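You operate a simulated robot arm through the tools that you are given. There is no shell and no other tool.

The job below is to be done with a simulated robot arm. You get a single attempt, and the scene is never put back.

JOB
Gauge the Pack 72 board and lay it on the tray for its thickness.
Fine: push it in on the height slide, press the knob, pull the slide out again. Where these are worked on the way, their far stop is far enough and under half their travel is too little: height slide.

Only the result counts: the job must be done as asked and must still hold three seconds after the hand-in. Knocking over, shifting, dropping, spilling or breaking anything else fails it.

ROBOT AND FRAMES
A 7-joint arm with a three-finger gripper, fixed in place. Base frame: the origin is on the floor under the middle of its stand, x ahead of it, y to its left, z up; the work surface is at about z = 80.8. Lengths are in cm, angles in degrees, forces in N, time in s.
It reaches about 134.2 cm from its shoulder. Its first joint turns from -166.0 to 166.0 degrees. Payload 2.69 kg.
The tool frame sits at the grasp point between the pads (the TCP): z along the fingers, y along the line on which they close. The tips reach 3 cm beyond it. The gripper opens to 12.8 cm; its body begins 11.7 cm behind the TCP.
Orientation is told as [roll, pitch, yaw] about the base's x, y, z axes, in that order, counted from this pose: with the fingers straight down and closing along the base's y, the tool's x points along the base's -x, its y along +y and its z along -z.

CONTROLS
- The arm moves only by the tool jog_arm. Its argument "deltas" is one flat list of numbers, 7 for each row, row after row: the gripper command, from -1 (fully open) to 1 (shut), values between in proportion, then the shift along the tool's x, y, z in units of 300 mm (1.0 is 300 mm), then the turn, a rotation vector about the tool's x, y, z in units of 45 degrees (1.0 is 45 degrees). In form: [jaw, tx, ty, tz, rx, ry, rz, jaw, tx, ty, tz, rx, ry, rz, ...]. A call has 1 to 20 rows; each row is the pose to reach, as a shift and turn from the pose commanded when the call began, along the tool's axes at that moment. A call with a number of a shift or a turn outside -1 to 1 is refused whole. A row lasts 0.2 s, in which the tool goes at most 5 cm and 8.6 degrees; a call with a longer step from one row to the next is refused whole, and so is a gripper value outside its range. Where a pose cannot be reached the arm comes as near as it can. A force on the tool above 50 N (or 10 N above the force at the start of the call, whichever is more), or a blocked arm, ends the call early, and 0.2 s more pass. The fingers move at their own pace (about 12.7 cm/s each) and stop on an object; they squeeze with about 21 N. The grip force told is the motor's: it shows also when the fingers shut on nothing. Time passes only in rows, and 0.2 s behind the last, so rows that repeat a pose let the fingers close. It gives the time, the measured TCP pose, the force on the tool (base axes), the opening and the grip force at its end, in the units of the frame above (readings bear some noise), with the torque about the TCP (base axes, N m) and any sound that the robot's microphone picked up.
- Cameras (640 x 400 px; columns grow to the right, rows downward): "scene" is fixed at [4.98, 50.01, 136.8]; the picture's right is [-0.47, -0.88, 0.00], its down [-0.43, 0.23, -0.87] and it looks along [0.77, -0.41, -0.49] (base axes); focal length 256 px, centre (320, 200). "wrist" rides on the gripper at [5.8, 5.4, -13.1] in the tool frame; the picture's right is [-0.68, 0.74, 0.00], its down [-0.62, -0.57, -0.55] and it looks along [-0.40, -0.37, 0.84] (tool axes); focal length 234 px, centre (320, 200).
- get_image(camera): a new picture of that camera. The clock stands still meanwhile.
- slide_trunk(by): moves the trunk up (or, below 0, down) by that many cm; the arm rides with it, the base frame stays. It gives what a move gives, with no picture.
- probe_pixels(camera, pixels): for up to 12 pixels [column, row] of the newest picture of that camera ("zoom" is the newest enlarged one), the place [x, y, z] in the base frame of the surface seen there, good to about 0.2 cm. The clock stands still meanwhile.
- enlarge(camera, box): a new picture of the part [left, top, right, bottom] of that camera's present view, enlarged. The clock stands still meanwhile.
- sign_off(): hands the job in; it is judged then, once.

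Unless the task says otherwise, let go and move clear before handing in.

The tools are called after "Request:" as a command line: name --argument value ..., lists and objects as JSON in quotes. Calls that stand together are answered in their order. jog_arm: Moves the arm, as the interface text tells. Its arguments: {"type":"object","properties":{"deltas":{"type":"array","items":{"type":"number"}}},"required":["deltas"]} The other tools are called the same way: slide_trunk (by) moves the trunk up or down; get_image (camera) takes a picture; probe_pixels (camera, pixels) gives the place of the surface under pixels of a picture; enlarge (camera, box) takes an enlarged picture of a part of a camera's view; sign_off () hands the job in.

At the start:

```text
clock: 0.0
position: [76.5, -10.41, 125.54]
tool_rot: [0.0, 0.1, -0.1]
ft_force: [-0.2, -0.1, -0.4]
torque: [-0.03, 0.01, -0.02]
width: 12.78
gripper_force: 0.1
trunk travel left (down, up): [-15.0, 20.0]
```

scene: 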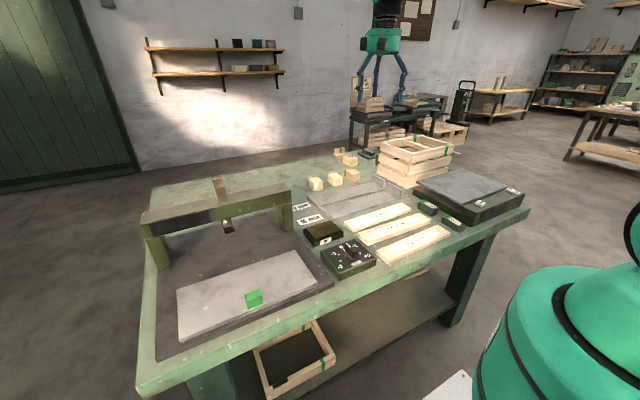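
wrist: 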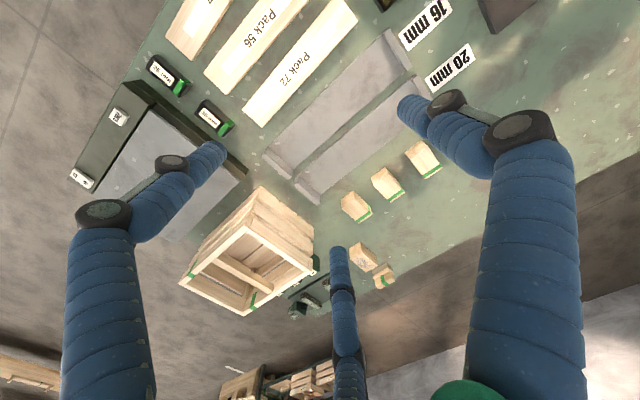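

The wrist view shows the Pack 72 board at about (300,60), with two grey trays labelled 16 mm and 20 mm beside it. I'll enlarge parts of the views to find the gauge (height slide, knob) and read the labels.

Request:
enlarge --camera "scene" --box '[280, 170, 480, 295]'

Request:
enlarge --camera "scene" --box '[130, 170, 350, 310]'

Request:
enlarge --camera "wrist" --box '[60, 0, 480, 262]'

```text
3.20 times, centred on (380, 232) of scene
```

zoom: 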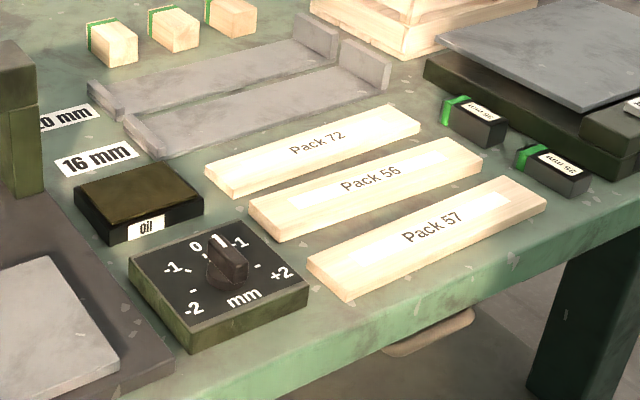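

```text
2.86 times, centred on (240, 240) of scene
```

zoom: 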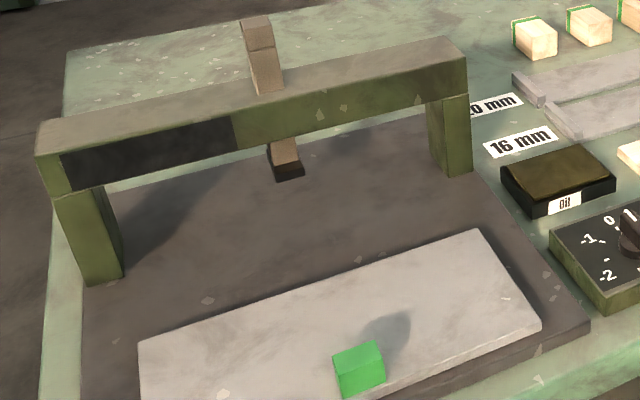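

```text
1.52 times, centred on (270, 131) of wrist
```

zoom: 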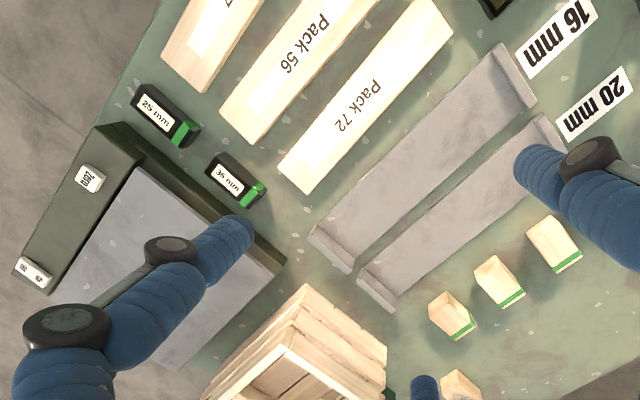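

The zooms show a gauge gantry with a dark display, a grey slide plate with a green handle, a mm knob (-2..+2), 25/35 mm blocks, and what looks like a scale with a ZERO button. I'll probe the main points and enlarge the knob, the display and the scale.

Request:
enlarge --camera "scene" --box '[315, 230, 385, 274]'

Request:
enlarge --camera "scene" --box '[410, 160, 530, 235]'

Request:
enlarge --camera "scene" --box '[140, 180, 240, 242]'

Request:
get_image --camera "scene"

Request:
probe_pixels --camera "scene" --pixels '[[180, 293], [305, 252], [319, 283], [182, 338], [253, 291], [253, 302], [227, 222], [229, 232], [222, 183], [155, 255], [285, 213], [345, 253]]'

```text
9.09 times, centred on (350, 252) of scene
```

zoom: 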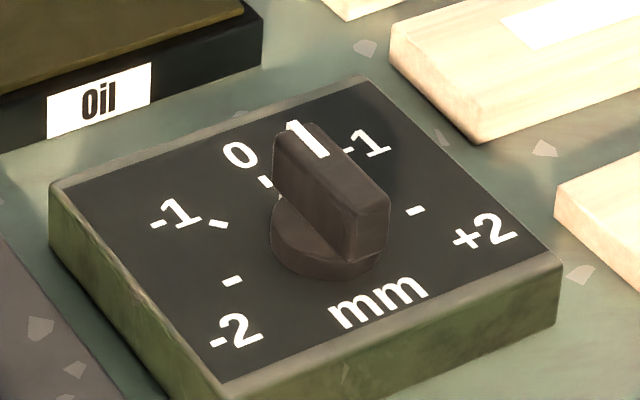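

```text
5.33 times, centred on (470, 198) of scene
```

zoom: 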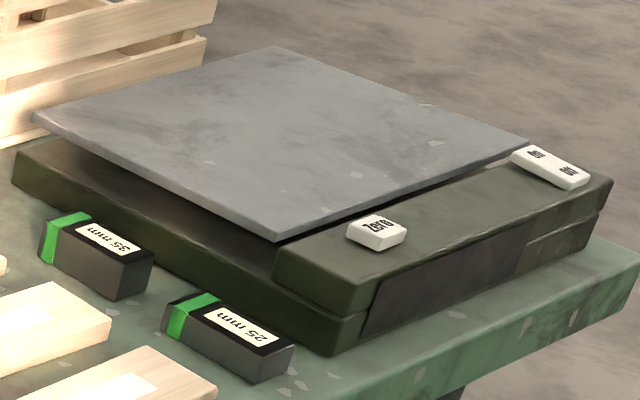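

```text
6.40 times, centred on (190, 211) of scene
```

zoom: 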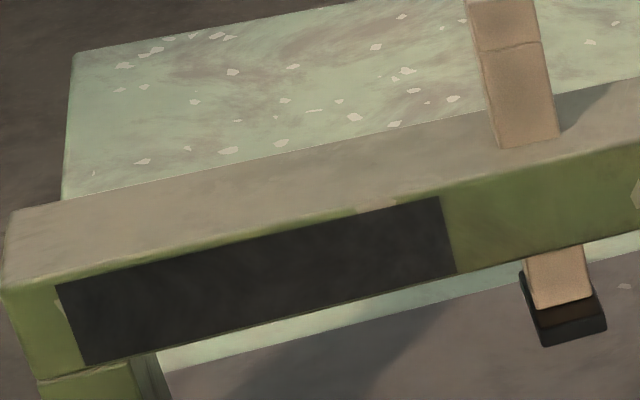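

```text
taken
```

scene: 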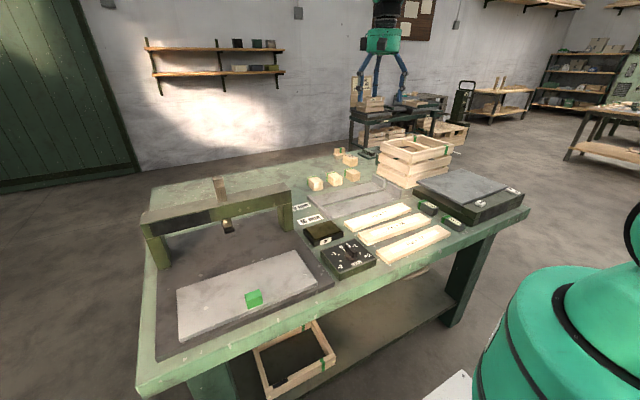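

```text
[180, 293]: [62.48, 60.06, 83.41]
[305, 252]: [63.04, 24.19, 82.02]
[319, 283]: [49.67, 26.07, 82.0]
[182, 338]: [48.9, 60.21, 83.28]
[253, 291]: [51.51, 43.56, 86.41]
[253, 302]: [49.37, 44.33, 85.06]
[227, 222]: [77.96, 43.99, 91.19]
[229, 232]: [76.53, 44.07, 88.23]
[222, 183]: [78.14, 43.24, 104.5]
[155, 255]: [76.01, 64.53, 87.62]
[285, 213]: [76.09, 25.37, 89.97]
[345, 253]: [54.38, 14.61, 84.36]
```

The dial's pointer seems to sit somewhere between 0 and +1, and the display is dark. I'll now probe the boards, the trays and the plunger top.

Request:
enlarge --camera "scene" --box '[280, 170, 480, 295]'

Request:
probe_pixels --camera "zoom" --pixels '[[210, 172], [236, 192], [390, 108], [418, 125], [320, 145], [238, 180], [236, 198], [140, 125], [165, 148], [385, 75], [250, 110], [350, 60]]'

Request:
probe_pixels --camera "zoom" --pixels '[[95, 95], [112, 105], [300, 30], [180, 85], [280, 62], [230, 262], [225, 235], [100, 155], [75, 118], [255, 205], [285, 235], [475, 150]]'

```text
3.20 times, centred on (380, 232) of scene
```

zoom: 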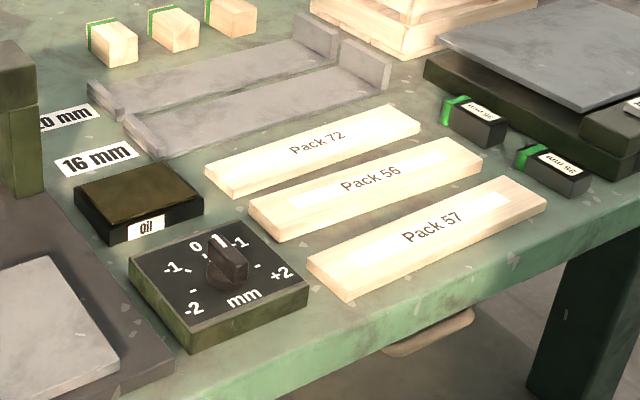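

```text
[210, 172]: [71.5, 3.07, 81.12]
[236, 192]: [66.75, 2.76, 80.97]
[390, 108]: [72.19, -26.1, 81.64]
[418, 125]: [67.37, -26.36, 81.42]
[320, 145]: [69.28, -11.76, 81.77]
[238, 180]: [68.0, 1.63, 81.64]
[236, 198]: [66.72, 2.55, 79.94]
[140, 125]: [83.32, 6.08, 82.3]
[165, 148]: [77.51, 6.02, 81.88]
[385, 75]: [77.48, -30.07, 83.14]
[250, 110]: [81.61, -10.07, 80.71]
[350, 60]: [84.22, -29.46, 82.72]
```

```text
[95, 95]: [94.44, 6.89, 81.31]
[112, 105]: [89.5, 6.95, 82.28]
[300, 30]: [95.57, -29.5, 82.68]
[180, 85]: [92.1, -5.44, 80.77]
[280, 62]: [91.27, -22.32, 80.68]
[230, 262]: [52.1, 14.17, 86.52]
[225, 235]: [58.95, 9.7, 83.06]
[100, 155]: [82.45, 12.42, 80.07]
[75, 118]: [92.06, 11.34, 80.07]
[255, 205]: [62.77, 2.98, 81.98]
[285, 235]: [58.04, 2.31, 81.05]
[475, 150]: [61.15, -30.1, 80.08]
```

Board 72 lies at x≈66.5–72.5, y≈-27…3, with its top near z≈81.7. The trays are at x≈77–84 (16 mm) and x≈89–95 (20 mm). I'll move to get a better wrist view of the knob and slide before touching anything.

Request:
jog_arm --deltas '[-1, 0.088, 0.098, 0.025, 0, 0, 0, -1, 0.177, 0.196, 0.05, 0, 0, 0, -1, 0.265, 0.294, 0.075, 0, 0, 0, -1, 0.353, 0.392, 0.1, 0, 0, 0, -1, 0.442, 0.49, 0.125, 0, 0, 0, -1, 0.53, 0.588, 0.15, 0, 0, 0, -1, 0.618, 0.686, 0.175, 0, 0, 0, -1, 0.706, 0.784, 0.2, 0, 0, 0, -1, 0.795, 0.882, 0.225, 0, 0, 0, -1, 0.883, 0.98, 0.25, 0, 0, 0]'

Request:
get_image --camera "wrist"

Request:
get_image --camera "scene"

```text
clock: 2.2
position: [49.89, 18.97, 118.44]
tool_rot: [0.0, -0.1, 0.0]
ft_force: [-1.3, 0.5, -0.6]
torque: [-0.02, 0.03, 0.0]
width: 12.8
gripper_force: 0.0
trunk travel left (down, up): [-15.0, 20.0]
```

```text
taken
```

wrist: 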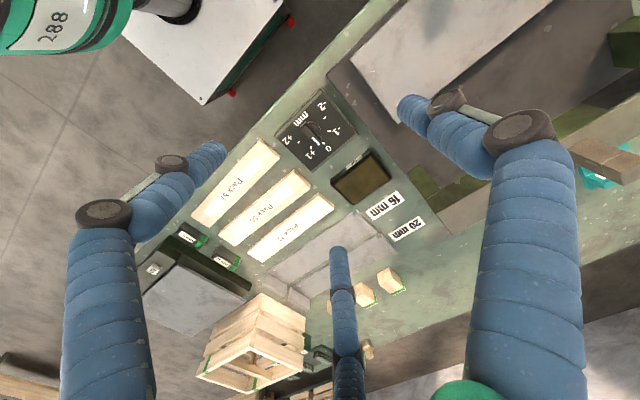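

```text
taken
```

scene: 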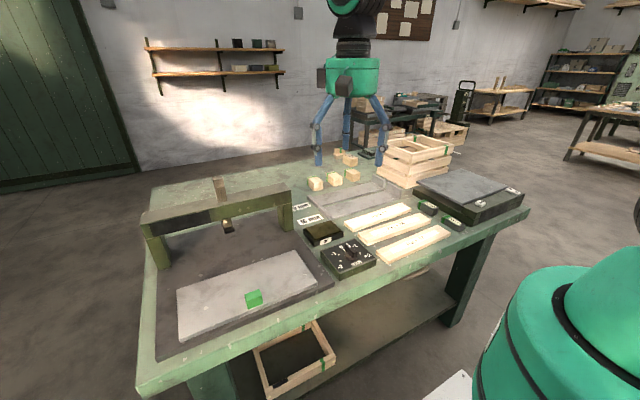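

Request:
enlarge --camera "wrist" --box '[270, 85, 370, 147]'

Request:
enlarge --camera "wrist" --box '[180, 70, 440, 232]'

Request:
enlarge --camera "scene" --box '[315, 230, 385, 274]'

```text
6.40 times, centred on (320, 116) of wrist
```

zoom: 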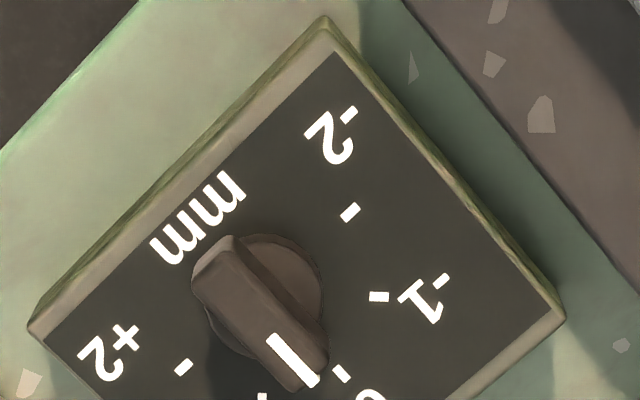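

```text
2.46 times, centred on (310, 151) of wrist
```

zoom: 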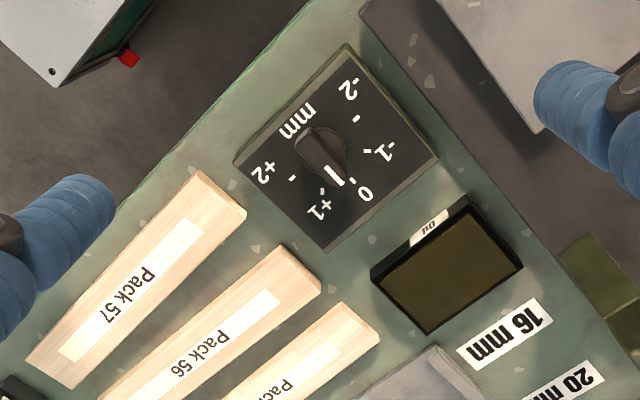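

```text
9.09 times, centred on (350, 252) of scene
```

zoom: 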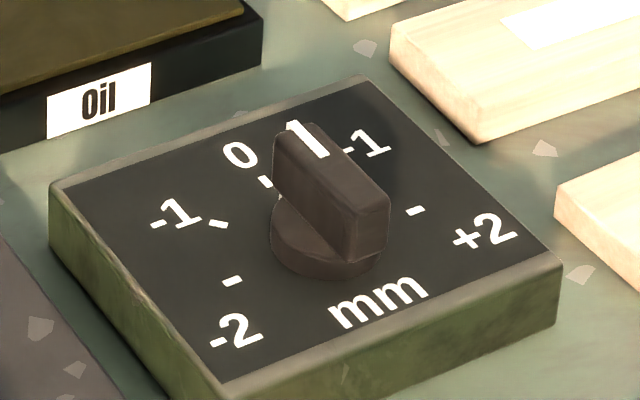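

The dial's white pointer lies between 0 and +1 (wrist zoom at (335,175)), nearer to 0.3–0.5. Before picking anything up I'll probe the interior of the slide plate, the plunger and the gaps between the boards more closely.

Request:
probe_pixels --camera "scene" --pixels '[[200, 300], [240, 280], [280, 268], [300, 262], [220, 310], [200, 322], [300, 282], [247, 297], [261, 294], [256, 304], [246, 307], [170, 300]]'

Request:
enlarge --camera "scene" --box '[130, 165, 310, 280]'

Request:
probe_pixels --camera "zoom" --pixels '[[325, 50], [315, 75], [345, 200], [340, 225], [355, 235], [320, 100], [320, 105], [90, 240], [100, 335], [540, 190], [330, 160], [250, 180]]'

```text
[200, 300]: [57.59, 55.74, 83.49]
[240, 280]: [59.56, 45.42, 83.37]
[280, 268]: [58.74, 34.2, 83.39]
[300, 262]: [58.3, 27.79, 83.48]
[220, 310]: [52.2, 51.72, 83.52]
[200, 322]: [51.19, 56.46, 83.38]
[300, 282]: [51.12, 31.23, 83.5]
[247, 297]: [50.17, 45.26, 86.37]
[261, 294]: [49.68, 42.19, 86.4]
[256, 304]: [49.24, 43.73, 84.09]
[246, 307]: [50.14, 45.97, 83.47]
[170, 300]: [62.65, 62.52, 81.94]
```

```text
3.48 times, centred on (220, 222) of scene
```

zoom: 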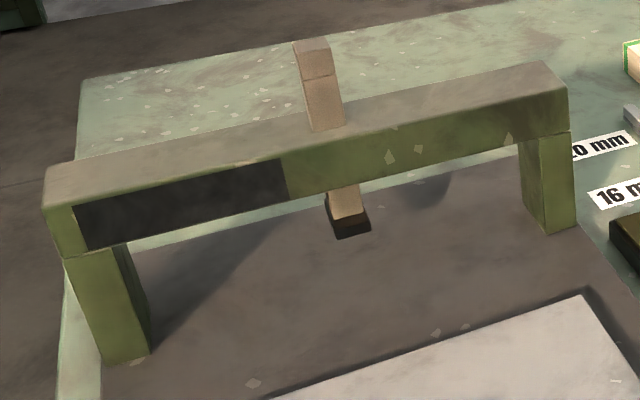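

```text
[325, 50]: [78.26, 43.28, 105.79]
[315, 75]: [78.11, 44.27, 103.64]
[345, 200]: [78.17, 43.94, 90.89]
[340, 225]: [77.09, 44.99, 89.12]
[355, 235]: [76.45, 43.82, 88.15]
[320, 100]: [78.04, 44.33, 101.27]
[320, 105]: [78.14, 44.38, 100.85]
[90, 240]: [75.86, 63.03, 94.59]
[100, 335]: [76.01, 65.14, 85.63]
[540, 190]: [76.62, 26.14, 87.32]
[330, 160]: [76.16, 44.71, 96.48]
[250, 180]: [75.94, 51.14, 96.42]
```

The probes give slide plate top z≈83.45 (x≈49–62.5, y≈24–60), base plate z≈81.9, handle x≈49–51.5 / y≈42–46 / top 86.4, and spindle at (78,44) with its top near 106. Next I'll turn the hand to yaw +90 and hover over board 72.

Request:
jog_arm --deltas '[-1, -0.047, -0.074, 0.014, 0, 0, -0.143, -1, -0.093, -0.148, 0.029, 0, 0, -0.286, -1, -0.14, -0.222, 0.043, 0, 0, -0.429, -1, -0.187, -0.295, 0.057, 0, 0, -0.571, -1, -0.234, -0.369, 0.071, 0, 0, -0.714, -1, -0.28, -0.443, 0.086, 0, 0, -0.857, -1, -0.327, -0.517, 0.1, 0, 0, -1.0]'

Request:
jog_arm --deltas '[-1, 0.019, -0.085, 0.048, 0, 0, -0.143, -1, 0.038, -0.171, 0.095, 0, 0, -0.286, -1, 0.057, -0.256, 0.143, 0, 0, -0.429, -1, 0.077, -0.341, 0.19, 0, 0, -0.571, -1, 0.096, -0.426, 0.238, 0, 0, -0.714, -1, 0.115, -0.512, 0.286, 0, 0, -0.857, -1, 0.134, -0.597, 0.333, 0, 0, -1.0]'

Request:
get_image --camera "wrist"

Request:
get_image --camera "scene"

```text
clock: 3.8
position: [59.66, 3.49, 114.92]
tool_rot: [0.0, -0.1, 45.1]
ft_force: [0.9, 0.4, 0.5]
torque: [0.02, -0.01, 0.03]
width: 12.8
gripper_force: 0.0
trunk travel left (down, up): [-15.0, 20.0]
```

```text
clock: 5.4
position: [69.55, -12.05, 104.94]
tool_rot: [0.0, 0.1, 90.1]
ft_force: [-1.1, 0.0, -0.1]
torque: [-0.01, -0.05, 0.0]
width: 12.78
gripper_force: 0.0
trunk travel left (down, up): [-15.0, 20.0]
```

```text
taken
```

wrist: 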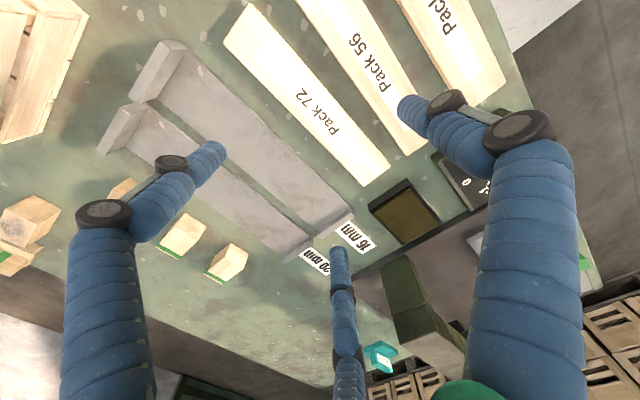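

```text
taken
```

scene: 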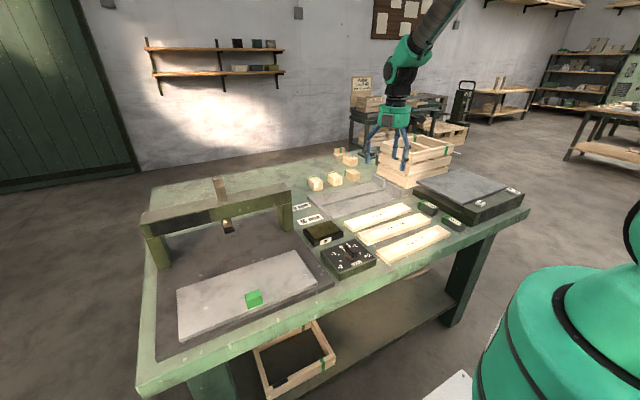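

All three fingertips are visible at (210,150), (405,105) and (338,255), with the board below them. I'll probe the fingertips and the board edges to get the finger layout and the gaps.

Request:
probe_pixels --camera "wrist" --pixels '[[213, 150], [404, 103], [338, 255], [247, 8], [226, 44], [388, 163], [363, 184], [300, 90], [290, 2], [420, 140], [400, 150], [385, 120]]'

Request:
probe_pixels --camera "wrist" --pixels '[[310, 60], [300, 50], [340, 145], [260, 30], [370, 165], [335, 30], [345, 120], [365, 120], [375, 70], [250, 95], [270, 150], [200, 60]]'

```text
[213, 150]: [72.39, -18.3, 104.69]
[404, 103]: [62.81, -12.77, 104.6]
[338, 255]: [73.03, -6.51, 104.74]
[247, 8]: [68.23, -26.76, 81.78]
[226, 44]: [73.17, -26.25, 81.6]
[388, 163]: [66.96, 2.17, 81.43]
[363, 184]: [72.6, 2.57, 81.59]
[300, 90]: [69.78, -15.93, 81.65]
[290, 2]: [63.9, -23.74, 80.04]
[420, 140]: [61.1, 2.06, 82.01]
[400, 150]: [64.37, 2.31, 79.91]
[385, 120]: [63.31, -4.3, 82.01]
```

```text
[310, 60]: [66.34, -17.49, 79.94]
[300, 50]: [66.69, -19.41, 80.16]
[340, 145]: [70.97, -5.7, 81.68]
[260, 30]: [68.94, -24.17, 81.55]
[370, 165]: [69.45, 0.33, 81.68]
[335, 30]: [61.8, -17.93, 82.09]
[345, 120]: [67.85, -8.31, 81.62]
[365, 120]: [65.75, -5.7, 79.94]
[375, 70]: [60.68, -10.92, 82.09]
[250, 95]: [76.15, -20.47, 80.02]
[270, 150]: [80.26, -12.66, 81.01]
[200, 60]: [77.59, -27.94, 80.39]
```

The board tops give me table z≈80.0, Pack 72 ≈81.65 and Pack 56 ≈82.05, so 72 looks like about 16 mm. The fingers look radially arranged: one on the -x side, two at +x with y±6. I'll partly close in the air to learn where the tips go.

Request:
jog_arm --deltas '[-0.2, 0, 0, 0, 0, 0, 0, -0.2, 0, 0, 0, 0, 0, 0, -0.2, 0, 0, 0, 0, 0, 0]'

Request:
get_image --camera "wrist"

Request:
jog_arm --deltas '[0.2, 0, 0, 0, 0, 0, 0, 0.2, 0, 0, 0, 0, 0, 0, 0.2, 0, 0, 0, 0, 0, 0]'

Request:
get_image --camera "wrist"

```text
clock: 6.2
position: [69.5, -12.06, 105.09]
tool_rot: [0.1, -0.1, 90.0]
ft_force: [0.2, 0.4, 0.0]
torque: [-0.02, 0.0, -0.03]
width: 7.69
gripper_force: 0.1
trunk travel left (down, up): [-15.0, 20.0]
```

```text
taken
```

wrist: 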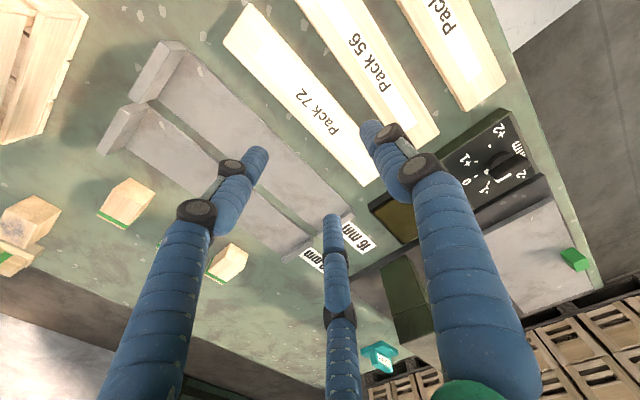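

```text
clock: 7.0
position: [69.49, -12.01, 104.93]
tool_rot: [0.0, 0.0, 90.0]
ft_force: [0.1, -0.4, -0.5]
torque: [0.01, -0.01, 0.0]
width: 5.11
gripper_force: 0.0
trunk travel left (down, up): [-15.0, 20.0]
```

```text
taken
```

wrist: 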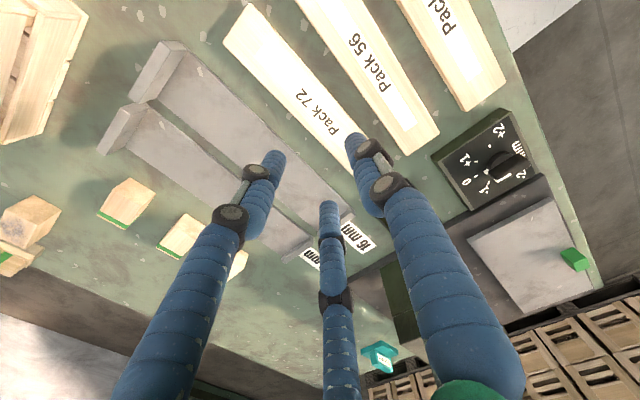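

At width 5.11 the tips are at about (275,158), (357,143) and (328,208). I'll probe them for their exact location.

Request:
probe_pixels --camera "wrist" --pixels '[[275, 156], [357, 140], [328, 206], [266, 165], [283, 165], [350, 145], [365, 145], [335, 207], [322, 207], [262, 190], [373, 190], [328, 225]]'

Request:
enlarge --camera "wrist" --box '[220, 110, 420, 235]'

```text
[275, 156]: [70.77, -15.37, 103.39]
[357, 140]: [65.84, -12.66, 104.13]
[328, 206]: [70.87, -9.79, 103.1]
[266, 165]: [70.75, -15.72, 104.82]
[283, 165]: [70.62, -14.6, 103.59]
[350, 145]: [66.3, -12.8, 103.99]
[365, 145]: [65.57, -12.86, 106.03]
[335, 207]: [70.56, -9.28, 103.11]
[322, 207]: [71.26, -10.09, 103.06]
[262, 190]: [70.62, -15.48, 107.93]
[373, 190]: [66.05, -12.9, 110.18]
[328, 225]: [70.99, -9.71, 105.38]
```

```text
3.20 times, centred on (320, 172) of wrist
```

zoom: 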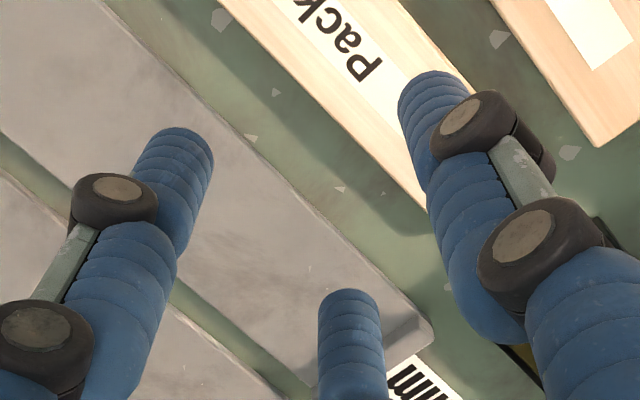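

The fingers close radially (120° apart), so width ≈ 2r and the board's centre line needs to sit about 1.2 cm toward the single finger. I'll open to about 10.4 and probe the board edges, the slide plate edges and the posts precisely.

Request:
jog_arm --deltas '[-0.625, 0, 0, 0, 0, 0, 0, -0.625, 0, 0, 0, 0, 0, 0, -0.625, 0, 0, 0, 0, 0, 0]'

Request:
enlarge --camera "wrist" --box '[200, 0, 440, 200]'

Request:
enlarge --camera "scene" --box '[130, 230, 350, 370]'

```text
clock: 7.8
position: [69.49, -12.08, 104.97]
tool_rot: [0.0, 0.1, 90.0]
ft_force: [0.1, -0.4, -0.2]
torque: [-0.03, 0.0, 0.04]
width: 10.41
gripper_force: 0.1
trunk travel left (down, up): [-15.0, 20.0]
```

```text
2.00 times, centred on (320, 100) of wrist
```

zoom: 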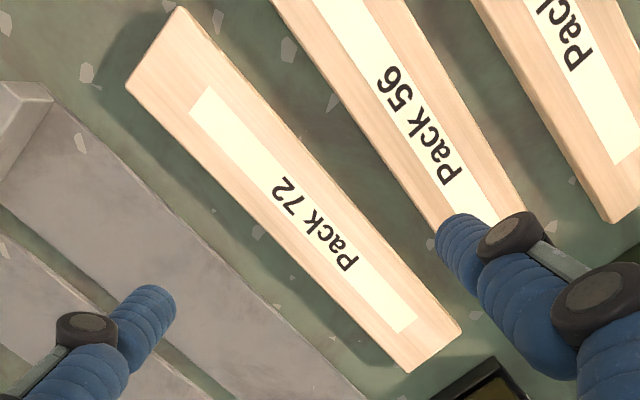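

```text
2.86 times, centred on (240, 300) of scene
```

zoom: 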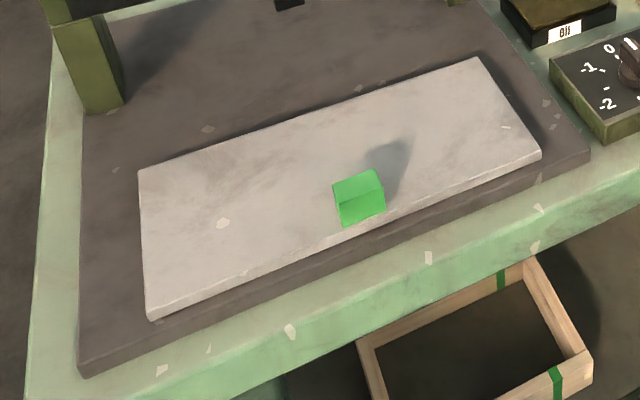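

The newest zoom shows the slide with its handle at (358,198), so I'll probe its edges. After that I'll re-enlarge the board and probe that.

Request:
probe_pixels --camera "zoom" --pixels '[[143, 177], [475, 63], [535, 152], [153, 312], [340, 185], [372, 173], [381, 190], [340, 203], [385, 207], [345, 222], [300, 125], [250, 280]]'

Request:
probe_pixels --camera "zoom" --pixels '[[560, 160], [583, 150], [90, 368], [82, 330], [395, 175], [390, 220], [330, 195], [450, 10], [88, 105], [118, 100], [75, 60], [110, 40]]'

Request:
enlarge --camera "wrist" --box '[200, 0, 440, 200]'

Request:
probe_pixels --camera "zoom" --pixels '[[180, 12], [130, 84], [408, 368], [458, 326], [250, 222], [310, 165], [200, 165], [255, 95], [350, 312], [385, 243], [415, 205], [350, 120]]'

```text
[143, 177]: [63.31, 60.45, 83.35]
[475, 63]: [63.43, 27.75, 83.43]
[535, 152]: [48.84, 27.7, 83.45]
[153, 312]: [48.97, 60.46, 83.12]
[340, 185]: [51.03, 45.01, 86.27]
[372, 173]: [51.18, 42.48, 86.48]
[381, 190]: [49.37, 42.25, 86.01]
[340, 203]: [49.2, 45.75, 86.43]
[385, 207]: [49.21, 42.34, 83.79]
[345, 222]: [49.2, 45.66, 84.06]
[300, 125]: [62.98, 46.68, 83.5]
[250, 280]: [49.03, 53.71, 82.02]
```

```text
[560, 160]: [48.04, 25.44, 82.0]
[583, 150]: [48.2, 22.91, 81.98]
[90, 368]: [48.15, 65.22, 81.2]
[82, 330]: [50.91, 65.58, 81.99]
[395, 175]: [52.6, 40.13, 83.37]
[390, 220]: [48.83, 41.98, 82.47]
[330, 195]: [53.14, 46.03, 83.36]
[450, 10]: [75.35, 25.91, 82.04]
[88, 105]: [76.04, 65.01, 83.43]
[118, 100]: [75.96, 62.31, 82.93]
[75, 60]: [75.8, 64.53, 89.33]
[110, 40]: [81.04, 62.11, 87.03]
```

```text
2.00 times, centred on (320, 100) of wrist
```

zoom: 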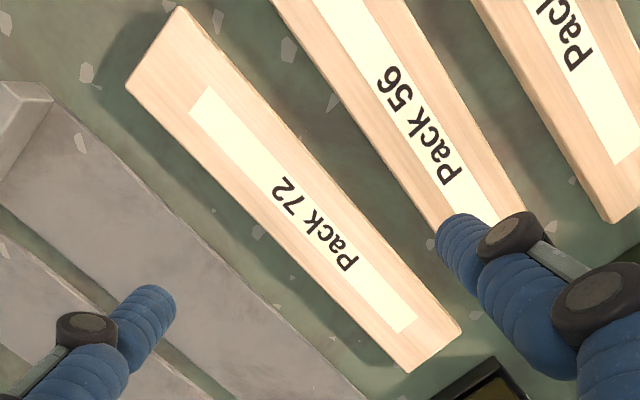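

```text
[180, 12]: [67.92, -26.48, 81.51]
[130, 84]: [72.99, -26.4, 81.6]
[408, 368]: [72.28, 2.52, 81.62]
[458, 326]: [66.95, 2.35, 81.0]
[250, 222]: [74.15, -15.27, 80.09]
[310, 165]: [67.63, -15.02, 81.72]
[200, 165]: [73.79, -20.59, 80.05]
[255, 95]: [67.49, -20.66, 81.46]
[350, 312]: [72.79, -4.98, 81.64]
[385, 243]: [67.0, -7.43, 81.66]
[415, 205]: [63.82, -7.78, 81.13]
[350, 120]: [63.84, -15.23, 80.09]
```

Board 72's centre is about (70.0,-12), 5.7 wide and 29.4 long, turned about 1.2°. The plate is x 48.9–63.4, y 27.5–60.5 with the handle at y 42.1–46. I'll move over (71.4,-16), which is 4 cm off-centre so the finger clears the handle later, and come down to z≈88 for a look.

Request:
jog_arm --deltas '[-0.625, 0.131, -0.063, 0, 0, 0, 0, -0.625, 0.131, -0.063, 0.14, 0, 0, 0, -0.625, 0.131, -0.063, 0.28, 0, 0, 0, -0.625, 0.131, -0.063, 0.42, 0, 0, 0, -0.625, 0.131, -0.063, 0.52, 0, 0, 0, -0.625, 0.131, -0.063, 0.565, 0, 0, 0]'

Request:
get_image --camera "wrist"

Request:
enlarge --camera "scene" --box '[330, 140, 490, 240]'

```text
clock: 9.2
position: [71.53, -16.04, 88.05]
tool_rot: [0.0, 0.0, 90.1]
ft_force: [0.0, 0.4, -0.5]
torque: [0.04, 0.01, 0.01]
width: 10.4
gripper_force: 0.0
trunk travel left (down, up): [-15.0, 20.0]
```

```text
taken
```

wrist: 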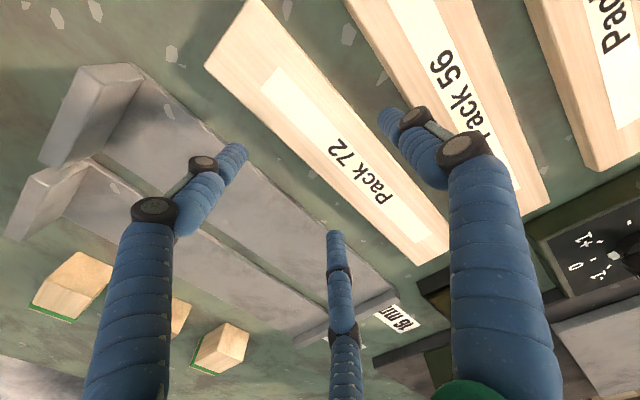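

```text
4.00 times, centred on (410, 190) of scene
```

zoom: 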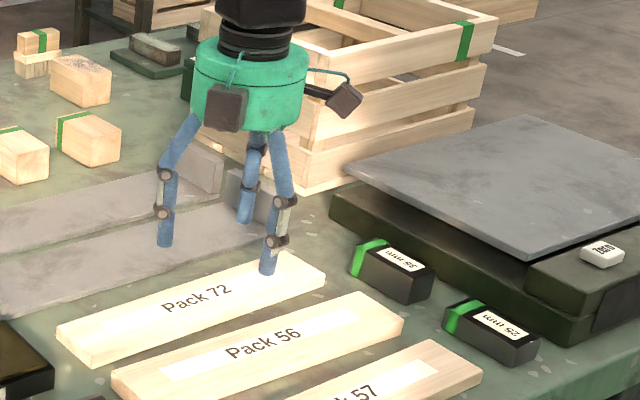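

The fingers straddle the board, with the single finger's tip at (387,112) seemingly over the gap. I'll probe tip positions against the board edges before going down.

Request:
probe_pixels --camera "wrist" --pixels '[[385, 112], [396, 122], [382, 122], [235, 148], [243, 155], [333, 234], [340, 238], [330, 110], [370, 160], [262, 130], [300, 170], [350, 215]]'

Request:
enlarge --camera "wrist" --box '[200, 80, 440, 260]'

```text
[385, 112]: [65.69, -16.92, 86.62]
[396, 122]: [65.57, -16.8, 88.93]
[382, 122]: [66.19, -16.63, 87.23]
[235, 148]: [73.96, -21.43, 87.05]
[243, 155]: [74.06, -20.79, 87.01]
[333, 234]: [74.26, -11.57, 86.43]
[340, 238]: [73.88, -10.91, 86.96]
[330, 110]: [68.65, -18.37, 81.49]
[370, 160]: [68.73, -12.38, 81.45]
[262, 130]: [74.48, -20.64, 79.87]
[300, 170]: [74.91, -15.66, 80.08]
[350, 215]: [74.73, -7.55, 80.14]
```

```text
2.22 times, centred on (320, 170) of wrist
```

zoom: 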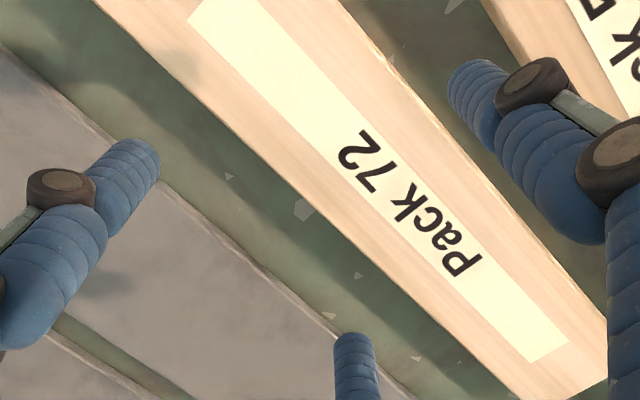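

Both sides have about 0.7–1 cm of clearance to the board and about 0.8 cm to Pack 56. I'll descend to TCP z≈83.4 with small steps at the end.

Request:
jog_arm --deltas '[-0.625, 0, 0, 0.06, 0, 0, 0, -0.625, 0, 0, 0.11, 0, 0, 0, -0.625, 0, 0, 0.14, 0, 0, 0, -0.625, 0, 0, 0.155, 0, 0, 0]'

Request:
get_image --camera "wrist"

Request:
enlarge --camera "scene" --box '[330, 140, 490, 240]'

```text
clock: 10.2
position: [71.68, -15.99, 83.5]
tool_rot: [0.0, 0.0, 90.0]
ft_force: [0.4, 0.7, -0.2]
torque: [0.0, 0.02, -0.01]
width: 10.39
gripper_force: 0.1
trunk travel left (down, up): [-15.0, 20.0]
```

```text
taken
```

wrist: 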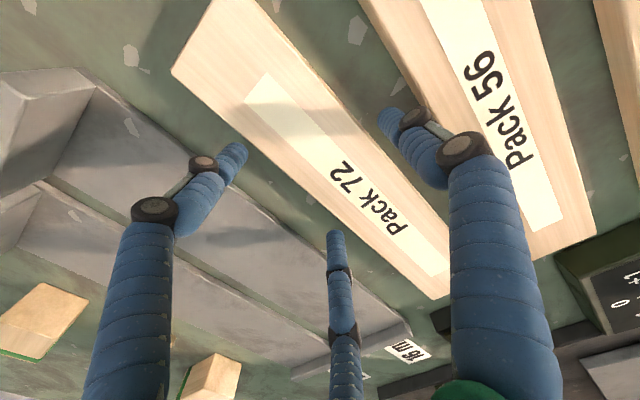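

```text
4.00 times, centred on (410, 190) of scene
```

zoom: 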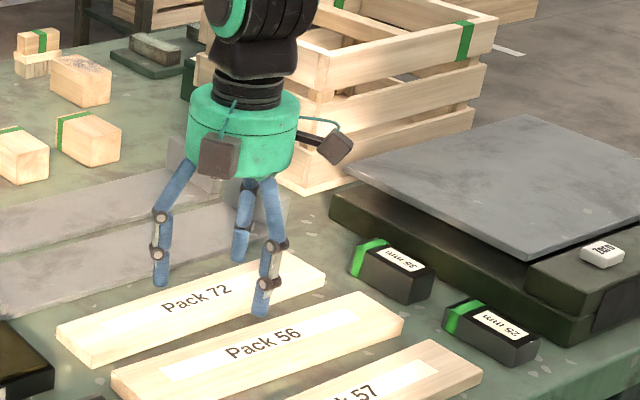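

No contact force at z=83.5 and the fingers are beside the board, so I'll close the gripper now.

Request:
jog_arm --deltas '[-0.4, 0, 0, 0, 0, 0, 0, -0.2, 0, 0, 0, 0, 0, 0, 1, 0, 0, 0, 0, 0, 0, 1, 0, 0, 0, 0, 0, 0, 1, 0, 0, 0, 0, 0, 0]'

Request:
get_image --camera "wrist"

Request:
enlarge --camera "scene" --box '[330, 140, 490, 240]'

```text
clock: 11.4
position: [71.56, -15.99, 83.47]
tool_rot: [0.0, 0.0, 89.9]
ft_force: [-1.2, 0.3, 5.1]
torque: [-0.02, 0.05, 0.03]
width: 8.44
gripper_force: 20.7
trunk travel left (down, up): [-15.0, 20.0]
```

```text
taken
```

wrist: 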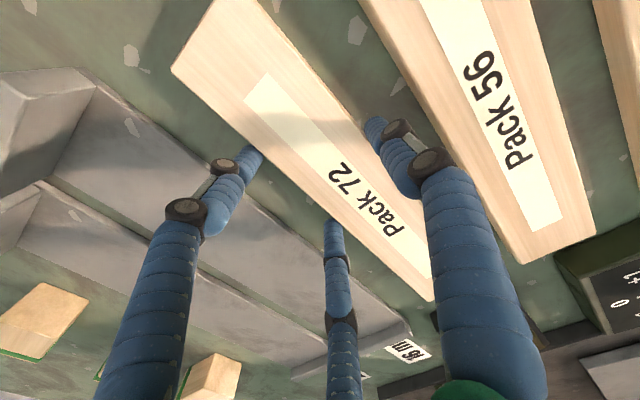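

```text
4.00 times, centred on (410, 190) of scene
```

zoom: 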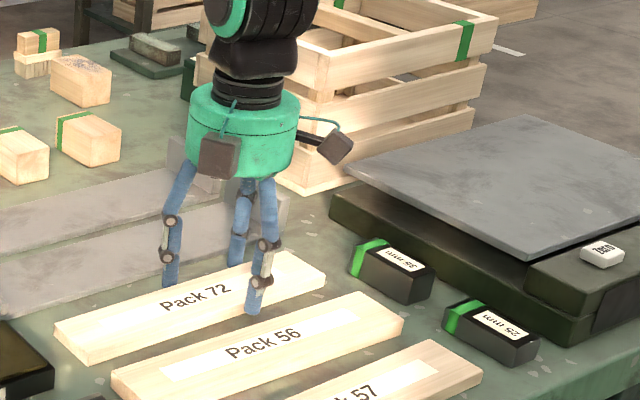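

It gripped at width 8.44, about as computed, with 20.7 N. I'll lift a few cm and check that the board comes up level.

Request:
jog_arm --deltas '[1, 0, 0, -0.02, 0, 0, 0, 1, 0, 0, -0.05, 0, 0, 0, 1, 0, 0, -0.1, 0, 0, 0, 1, 0, 0, -0.15, 0, 0, 0, 1, 0, 0, -0.15, 0, 0, 0]'

Request:
get_image --camera "wrist"

Request:
enlarge --camera "scene" --box '[310, 130, 490, 240]'

```text
clock: 12.6
position: [71.36, -16.13, 88.14]
tool_rot: [0.0, 0.0, 90.0]
ft_force: [-0.8, -0.3, -1.2]
torque: [-0.09, -0.02, -0.01]
width: 8.42
gripper_force: 21.2
trunk travel left (down, up): [-15.0, 20.0]
```

```text
taken
```

wrist: 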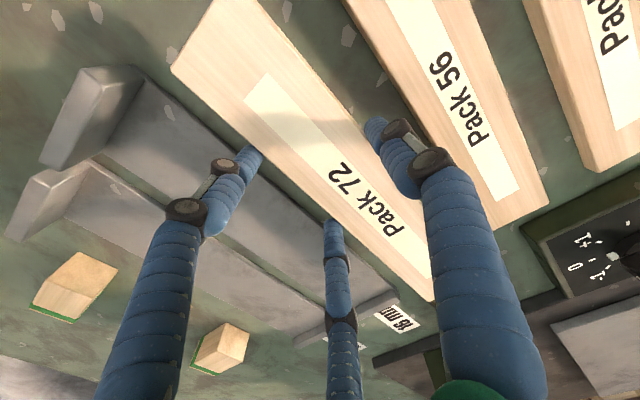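

```text
3.56 times, centred on (400, 185) of scene
```

zoom: 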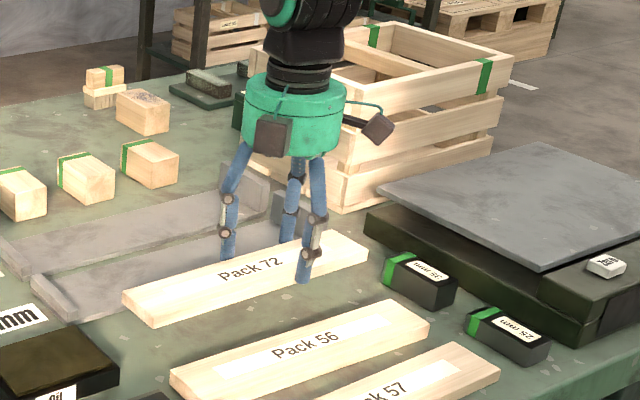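

The board is level and held firmly (21.2 N). I'll raise to z≈100 and shift to x≈58.2 first, then travel in +y toward the slide.

Request:
jog_arm --deltas '[1, 0, 0, -0.1, 0, 0, 0, 1, 0, 0.06, -0.2, 0, 0, 0, 1, 0, 0.15, -0.3, 0, 0, 0, 1, 0, 0.24, -0.38, 0, 0, 0, 1, 0, 0.33, -0.4, 0, 0, 0, 1, 0, 0.41, -0.4, 0, 0, 0, 1, 0, 0.44, -0.4, 0, 0, 0]'

Request:
jog_arm --deltas '[1, -0.08, 0, 0, 0, 0, 0, 1, -0.2, 0, 0, 0, 0, 0, 1, -0.33, 0, 0, 0, 0, 0, 1, -0.46, 0, 0, 0, 0, 0, 1, -0.59, 0, 0, 0, 0, 0, 1, -0.72, 0, 0, 0, 0, 0, 1, -0.84, 0, 0, 0, 0, 0, 1, -0.933, 0, 0, 0, 0, 0]'

Request:
get_image --camera "scene"

```text
clock: 14.2
position: [58.01, -16.3, 100.12]
tool_rot: [-0.1, 0.1, 90.0]
ft_force: [0.9, -0.2, -0.8]
torque: [-0.08, -0.05, 0.01]
width: 8.4
gripper_force: 20.9
trunk travel left (down, up): [-15.0, 20.0]
```

```text
clock: 16.0
position: [58.29, 12.07, 99.85]
tool_rot: [0.1, 0.0, 90.0]
ft_force: [0.2, 0.7, -0.5]
torque: [-0.08, -0.02, 0.01]
width: 8.41
gripper_force: 21.1
trunk travel left (down, up): [-15.0, 20.0]
```

```text
taken
```

scene: 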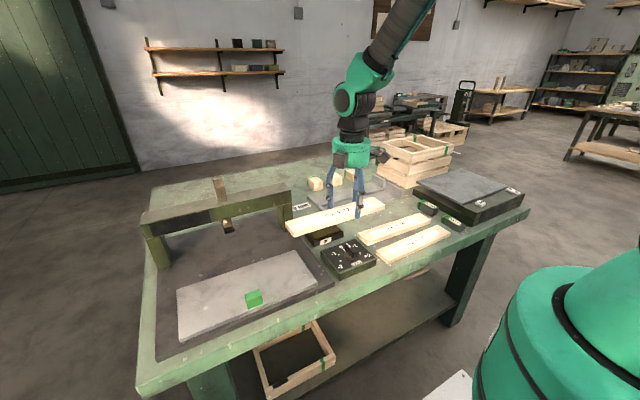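

The board is held steadily and level at (58.3, 12.1, 99.9). I'll continue to y≈40 above the slide.

Request:
jog_arm --deltas '[1, -0.08, 0, 0, 0, 0, 0, 1, -0.2, 0, 0, 0, 0, 0, 1, -0.33, 0, 0, 0, 0, 0, 1, -0.46, 0, 0, 0, 0, 0, 1, -0.59, 0, 0, 0, 0, 0, 1, -0.72, 0, 0, 0, 0, 0, 1, -0.84, 0, 0, 0, 0, 0, 1, -0.931, 0, 0, 0, 0, 0]'

Request:
get_image --camera "scene"

Request:
get_image --camera "wrist"

```text
clock: 17.8
position: [58.24, 40.2, 99.78]
tool_rot: [-0.1, 0.0, 90.0]
ft_force: [0.6, 1.1, -1.2]
torque: [-0.04, -0.02, 0.01]
width: 8.4
gripper_force: 21.1
trunk travel left (down, up): [-15.0, 20.0]
```

```text
taken
```

scene: 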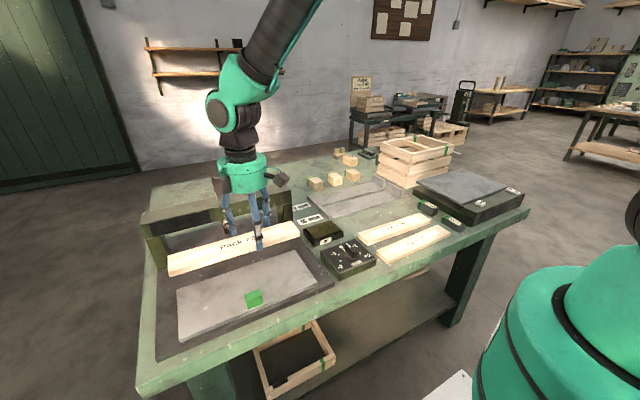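

```text
taken
```

wrist: 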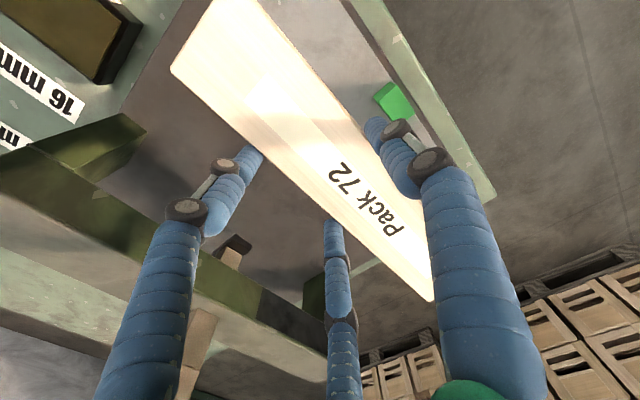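

The board hangs above the slide with its left end at (168,262) in the scene. I'll probe its corners to know its exact offset from the TCP.

Request:
enlarge --camera "scene" --box '[150, 190, 310, 290]'

Request:
probe_pixels --camera "scene" --pixels '[[171, 260], [171, 272], [185, 258], [180, 269], [225, 244], [290, 225], [296, 232], [240, 250], [215, 241], [280, 239], [200, 262], [200, 250]]'

```text
4.00 times, centred on (230, 240) of scene
```

zoom: 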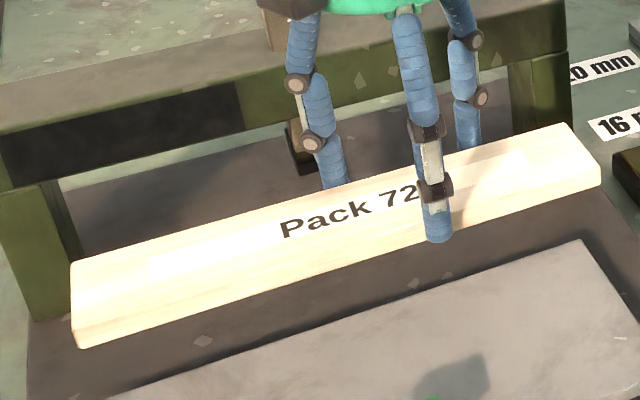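

```text
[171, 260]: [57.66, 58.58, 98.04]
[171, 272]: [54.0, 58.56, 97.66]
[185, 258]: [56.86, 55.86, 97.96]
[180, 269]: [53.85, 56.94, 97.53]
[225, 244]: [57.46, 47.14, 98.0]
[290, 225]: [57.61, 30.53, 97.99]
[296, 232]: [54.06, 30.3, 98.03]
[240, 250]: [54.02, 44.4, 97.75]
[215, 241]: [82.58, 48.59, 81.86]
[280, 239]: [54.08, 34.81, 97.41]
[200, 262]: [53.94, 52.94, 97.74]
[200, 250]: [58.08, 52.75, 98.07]
```

The board's near face is at x≈53.95, its ends at y≈29.5–58.7 and its bottom at TCP−3.4, well within the plate. I'll descend to just above the plate.

Request:
jog_arm --deltas '[1, 0, 0, 0.08, 0, 0, 0, 1, 0, 0, 0.18, 0, 0, 0, 1, 0, 0, 0.28, 0, 0, 0, 1, 0, 0, 0.36, 0, 0, 0, 1, 0, 0, 0.4, 0, 0, 0, 1, 0, 0, 0.415, 0, 0, 0]'

Request:
enlarge --camera "scene" --box '[140, 200, 340, 325]'

```text
clock: 19.2
position: [58.44, 40.22, 87.42]
tool_rot: [0.1, 0.0, 89.9]
ft_force: [0.1, 0.2, -2.2]
torque: [-0.09, -0.04, 0.0]
width: 8.42
gripper_force: 21.3
trunk travel left (down, up): [-15.0, 20.0]
```

```text
3.20 times, centred on (240, 262) of scene
```

zoom: 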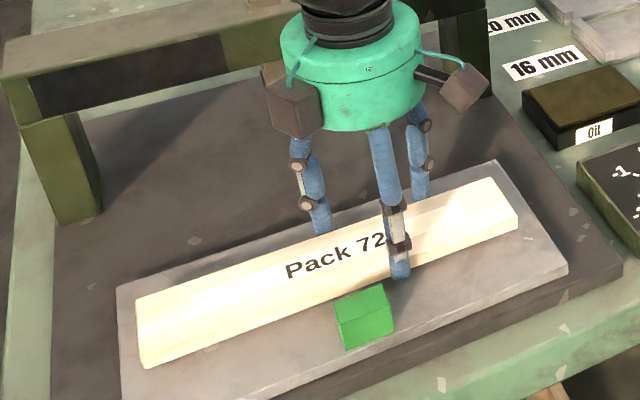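

The board is about 0.5 cm above the plate. I'll lower it in small steps until it touches.

Request:
jog_arm --deltas '[1, 0, 0, 0.007, 0, 0, 0, 1, 0, 0, 0.013, 0, 0, 0, 1, 0, 0, 0.017, 0, 0, 0, 1, 0, 0, 0.02, 0, 0, 0]'

```text
clock: 20.2
position: [58.25, 40.04, 86.93]
tool_rot: [0.0, 0.1, 90.0]
ft_force: [-0.8, -0.6, -1.8]
torque: [-0.07, -0.02, -0.02]
width: 8.42
gripper_force: 21.4
trunk travel left (down, up): [-15.0, 20.0]
```

Request:
jog_arm --deltas '[1, 0, 0, 0.003, 0, 0, 0, 1, 0, 0, 0.006, 0, 0, 0, 1, 0, 0, 0.008, 0, 0, 0]'

Request:
enlarge --camera "scene" --box '[140, 200, 340, 325]'

```text
clock: 21.0
position: [58.33, 40.05, 86.96]
tool_rot: [-0.1, 0.0, 90.0]
ft_force: [-1.3, 3.9, 10.5]
torque: [0.04, 0.52, 0.0]
width: 8.43
gripper_force: 20.8
trunk travel left (down, up): [-15.0, 20.0]
```

```text
3.20 times, centred on (240, 262) of scene
```

zoom: 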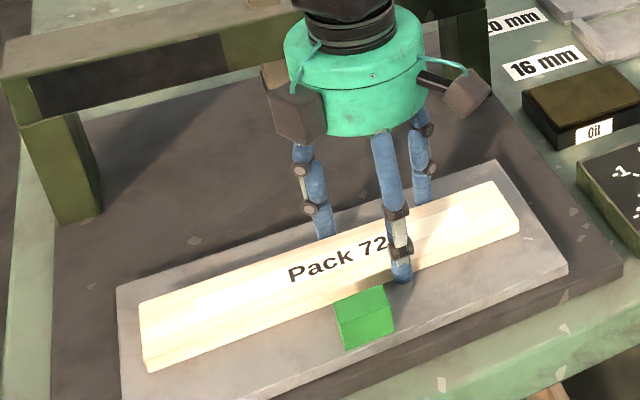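

Contact is made (10.5 N upward). I'll ease up a hair and release to about 9.8 wide.

Request:
jog_arm --deltas '[1, 0, 0, -0.006, 0, 0, 0, 0.2, 0, 0, -0.006, 0, 0, 0, -0.5, 0, 0, -0.006, 0, 0, 0, -0.53, 0, 0, -0.006, 0, 0, 0, -0.53, 0, 0, -0.006, 0, 0, 0]'

Request:
enlarge --camera "scene" --box '[140, 200, 340, 325]'

Request:
get_image --camera "wrist"

```text
clock: 22.2
position: [58.38, 39.93, 87.0]
tool_rot: [0.0, 0.0, 90.0]
ft_force: [-0.3, 1.0, 0.9]
torque: [0.0, 0.0, 0.03]
width: 9.8
gripper_force: 0.1
trunk travel left (down, up): [-15.0, 20.0]
```

```text
3.20 times, centred on (240, 262) of scene
```

zoom: 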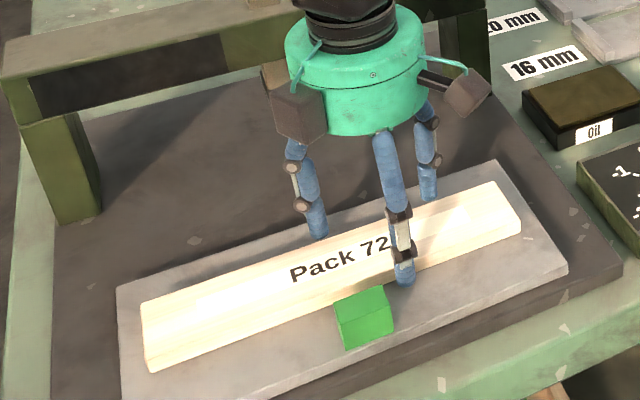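

```text
taken
```

wrist: 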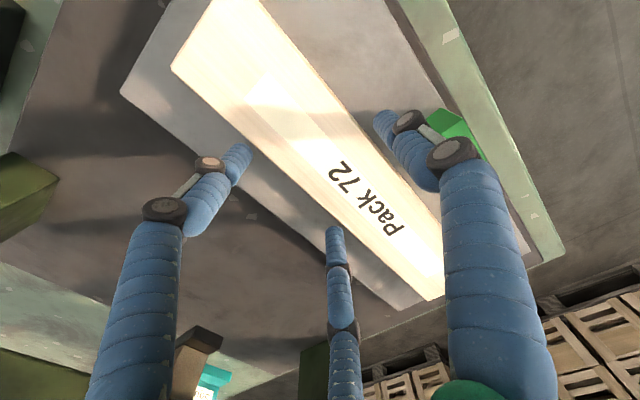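

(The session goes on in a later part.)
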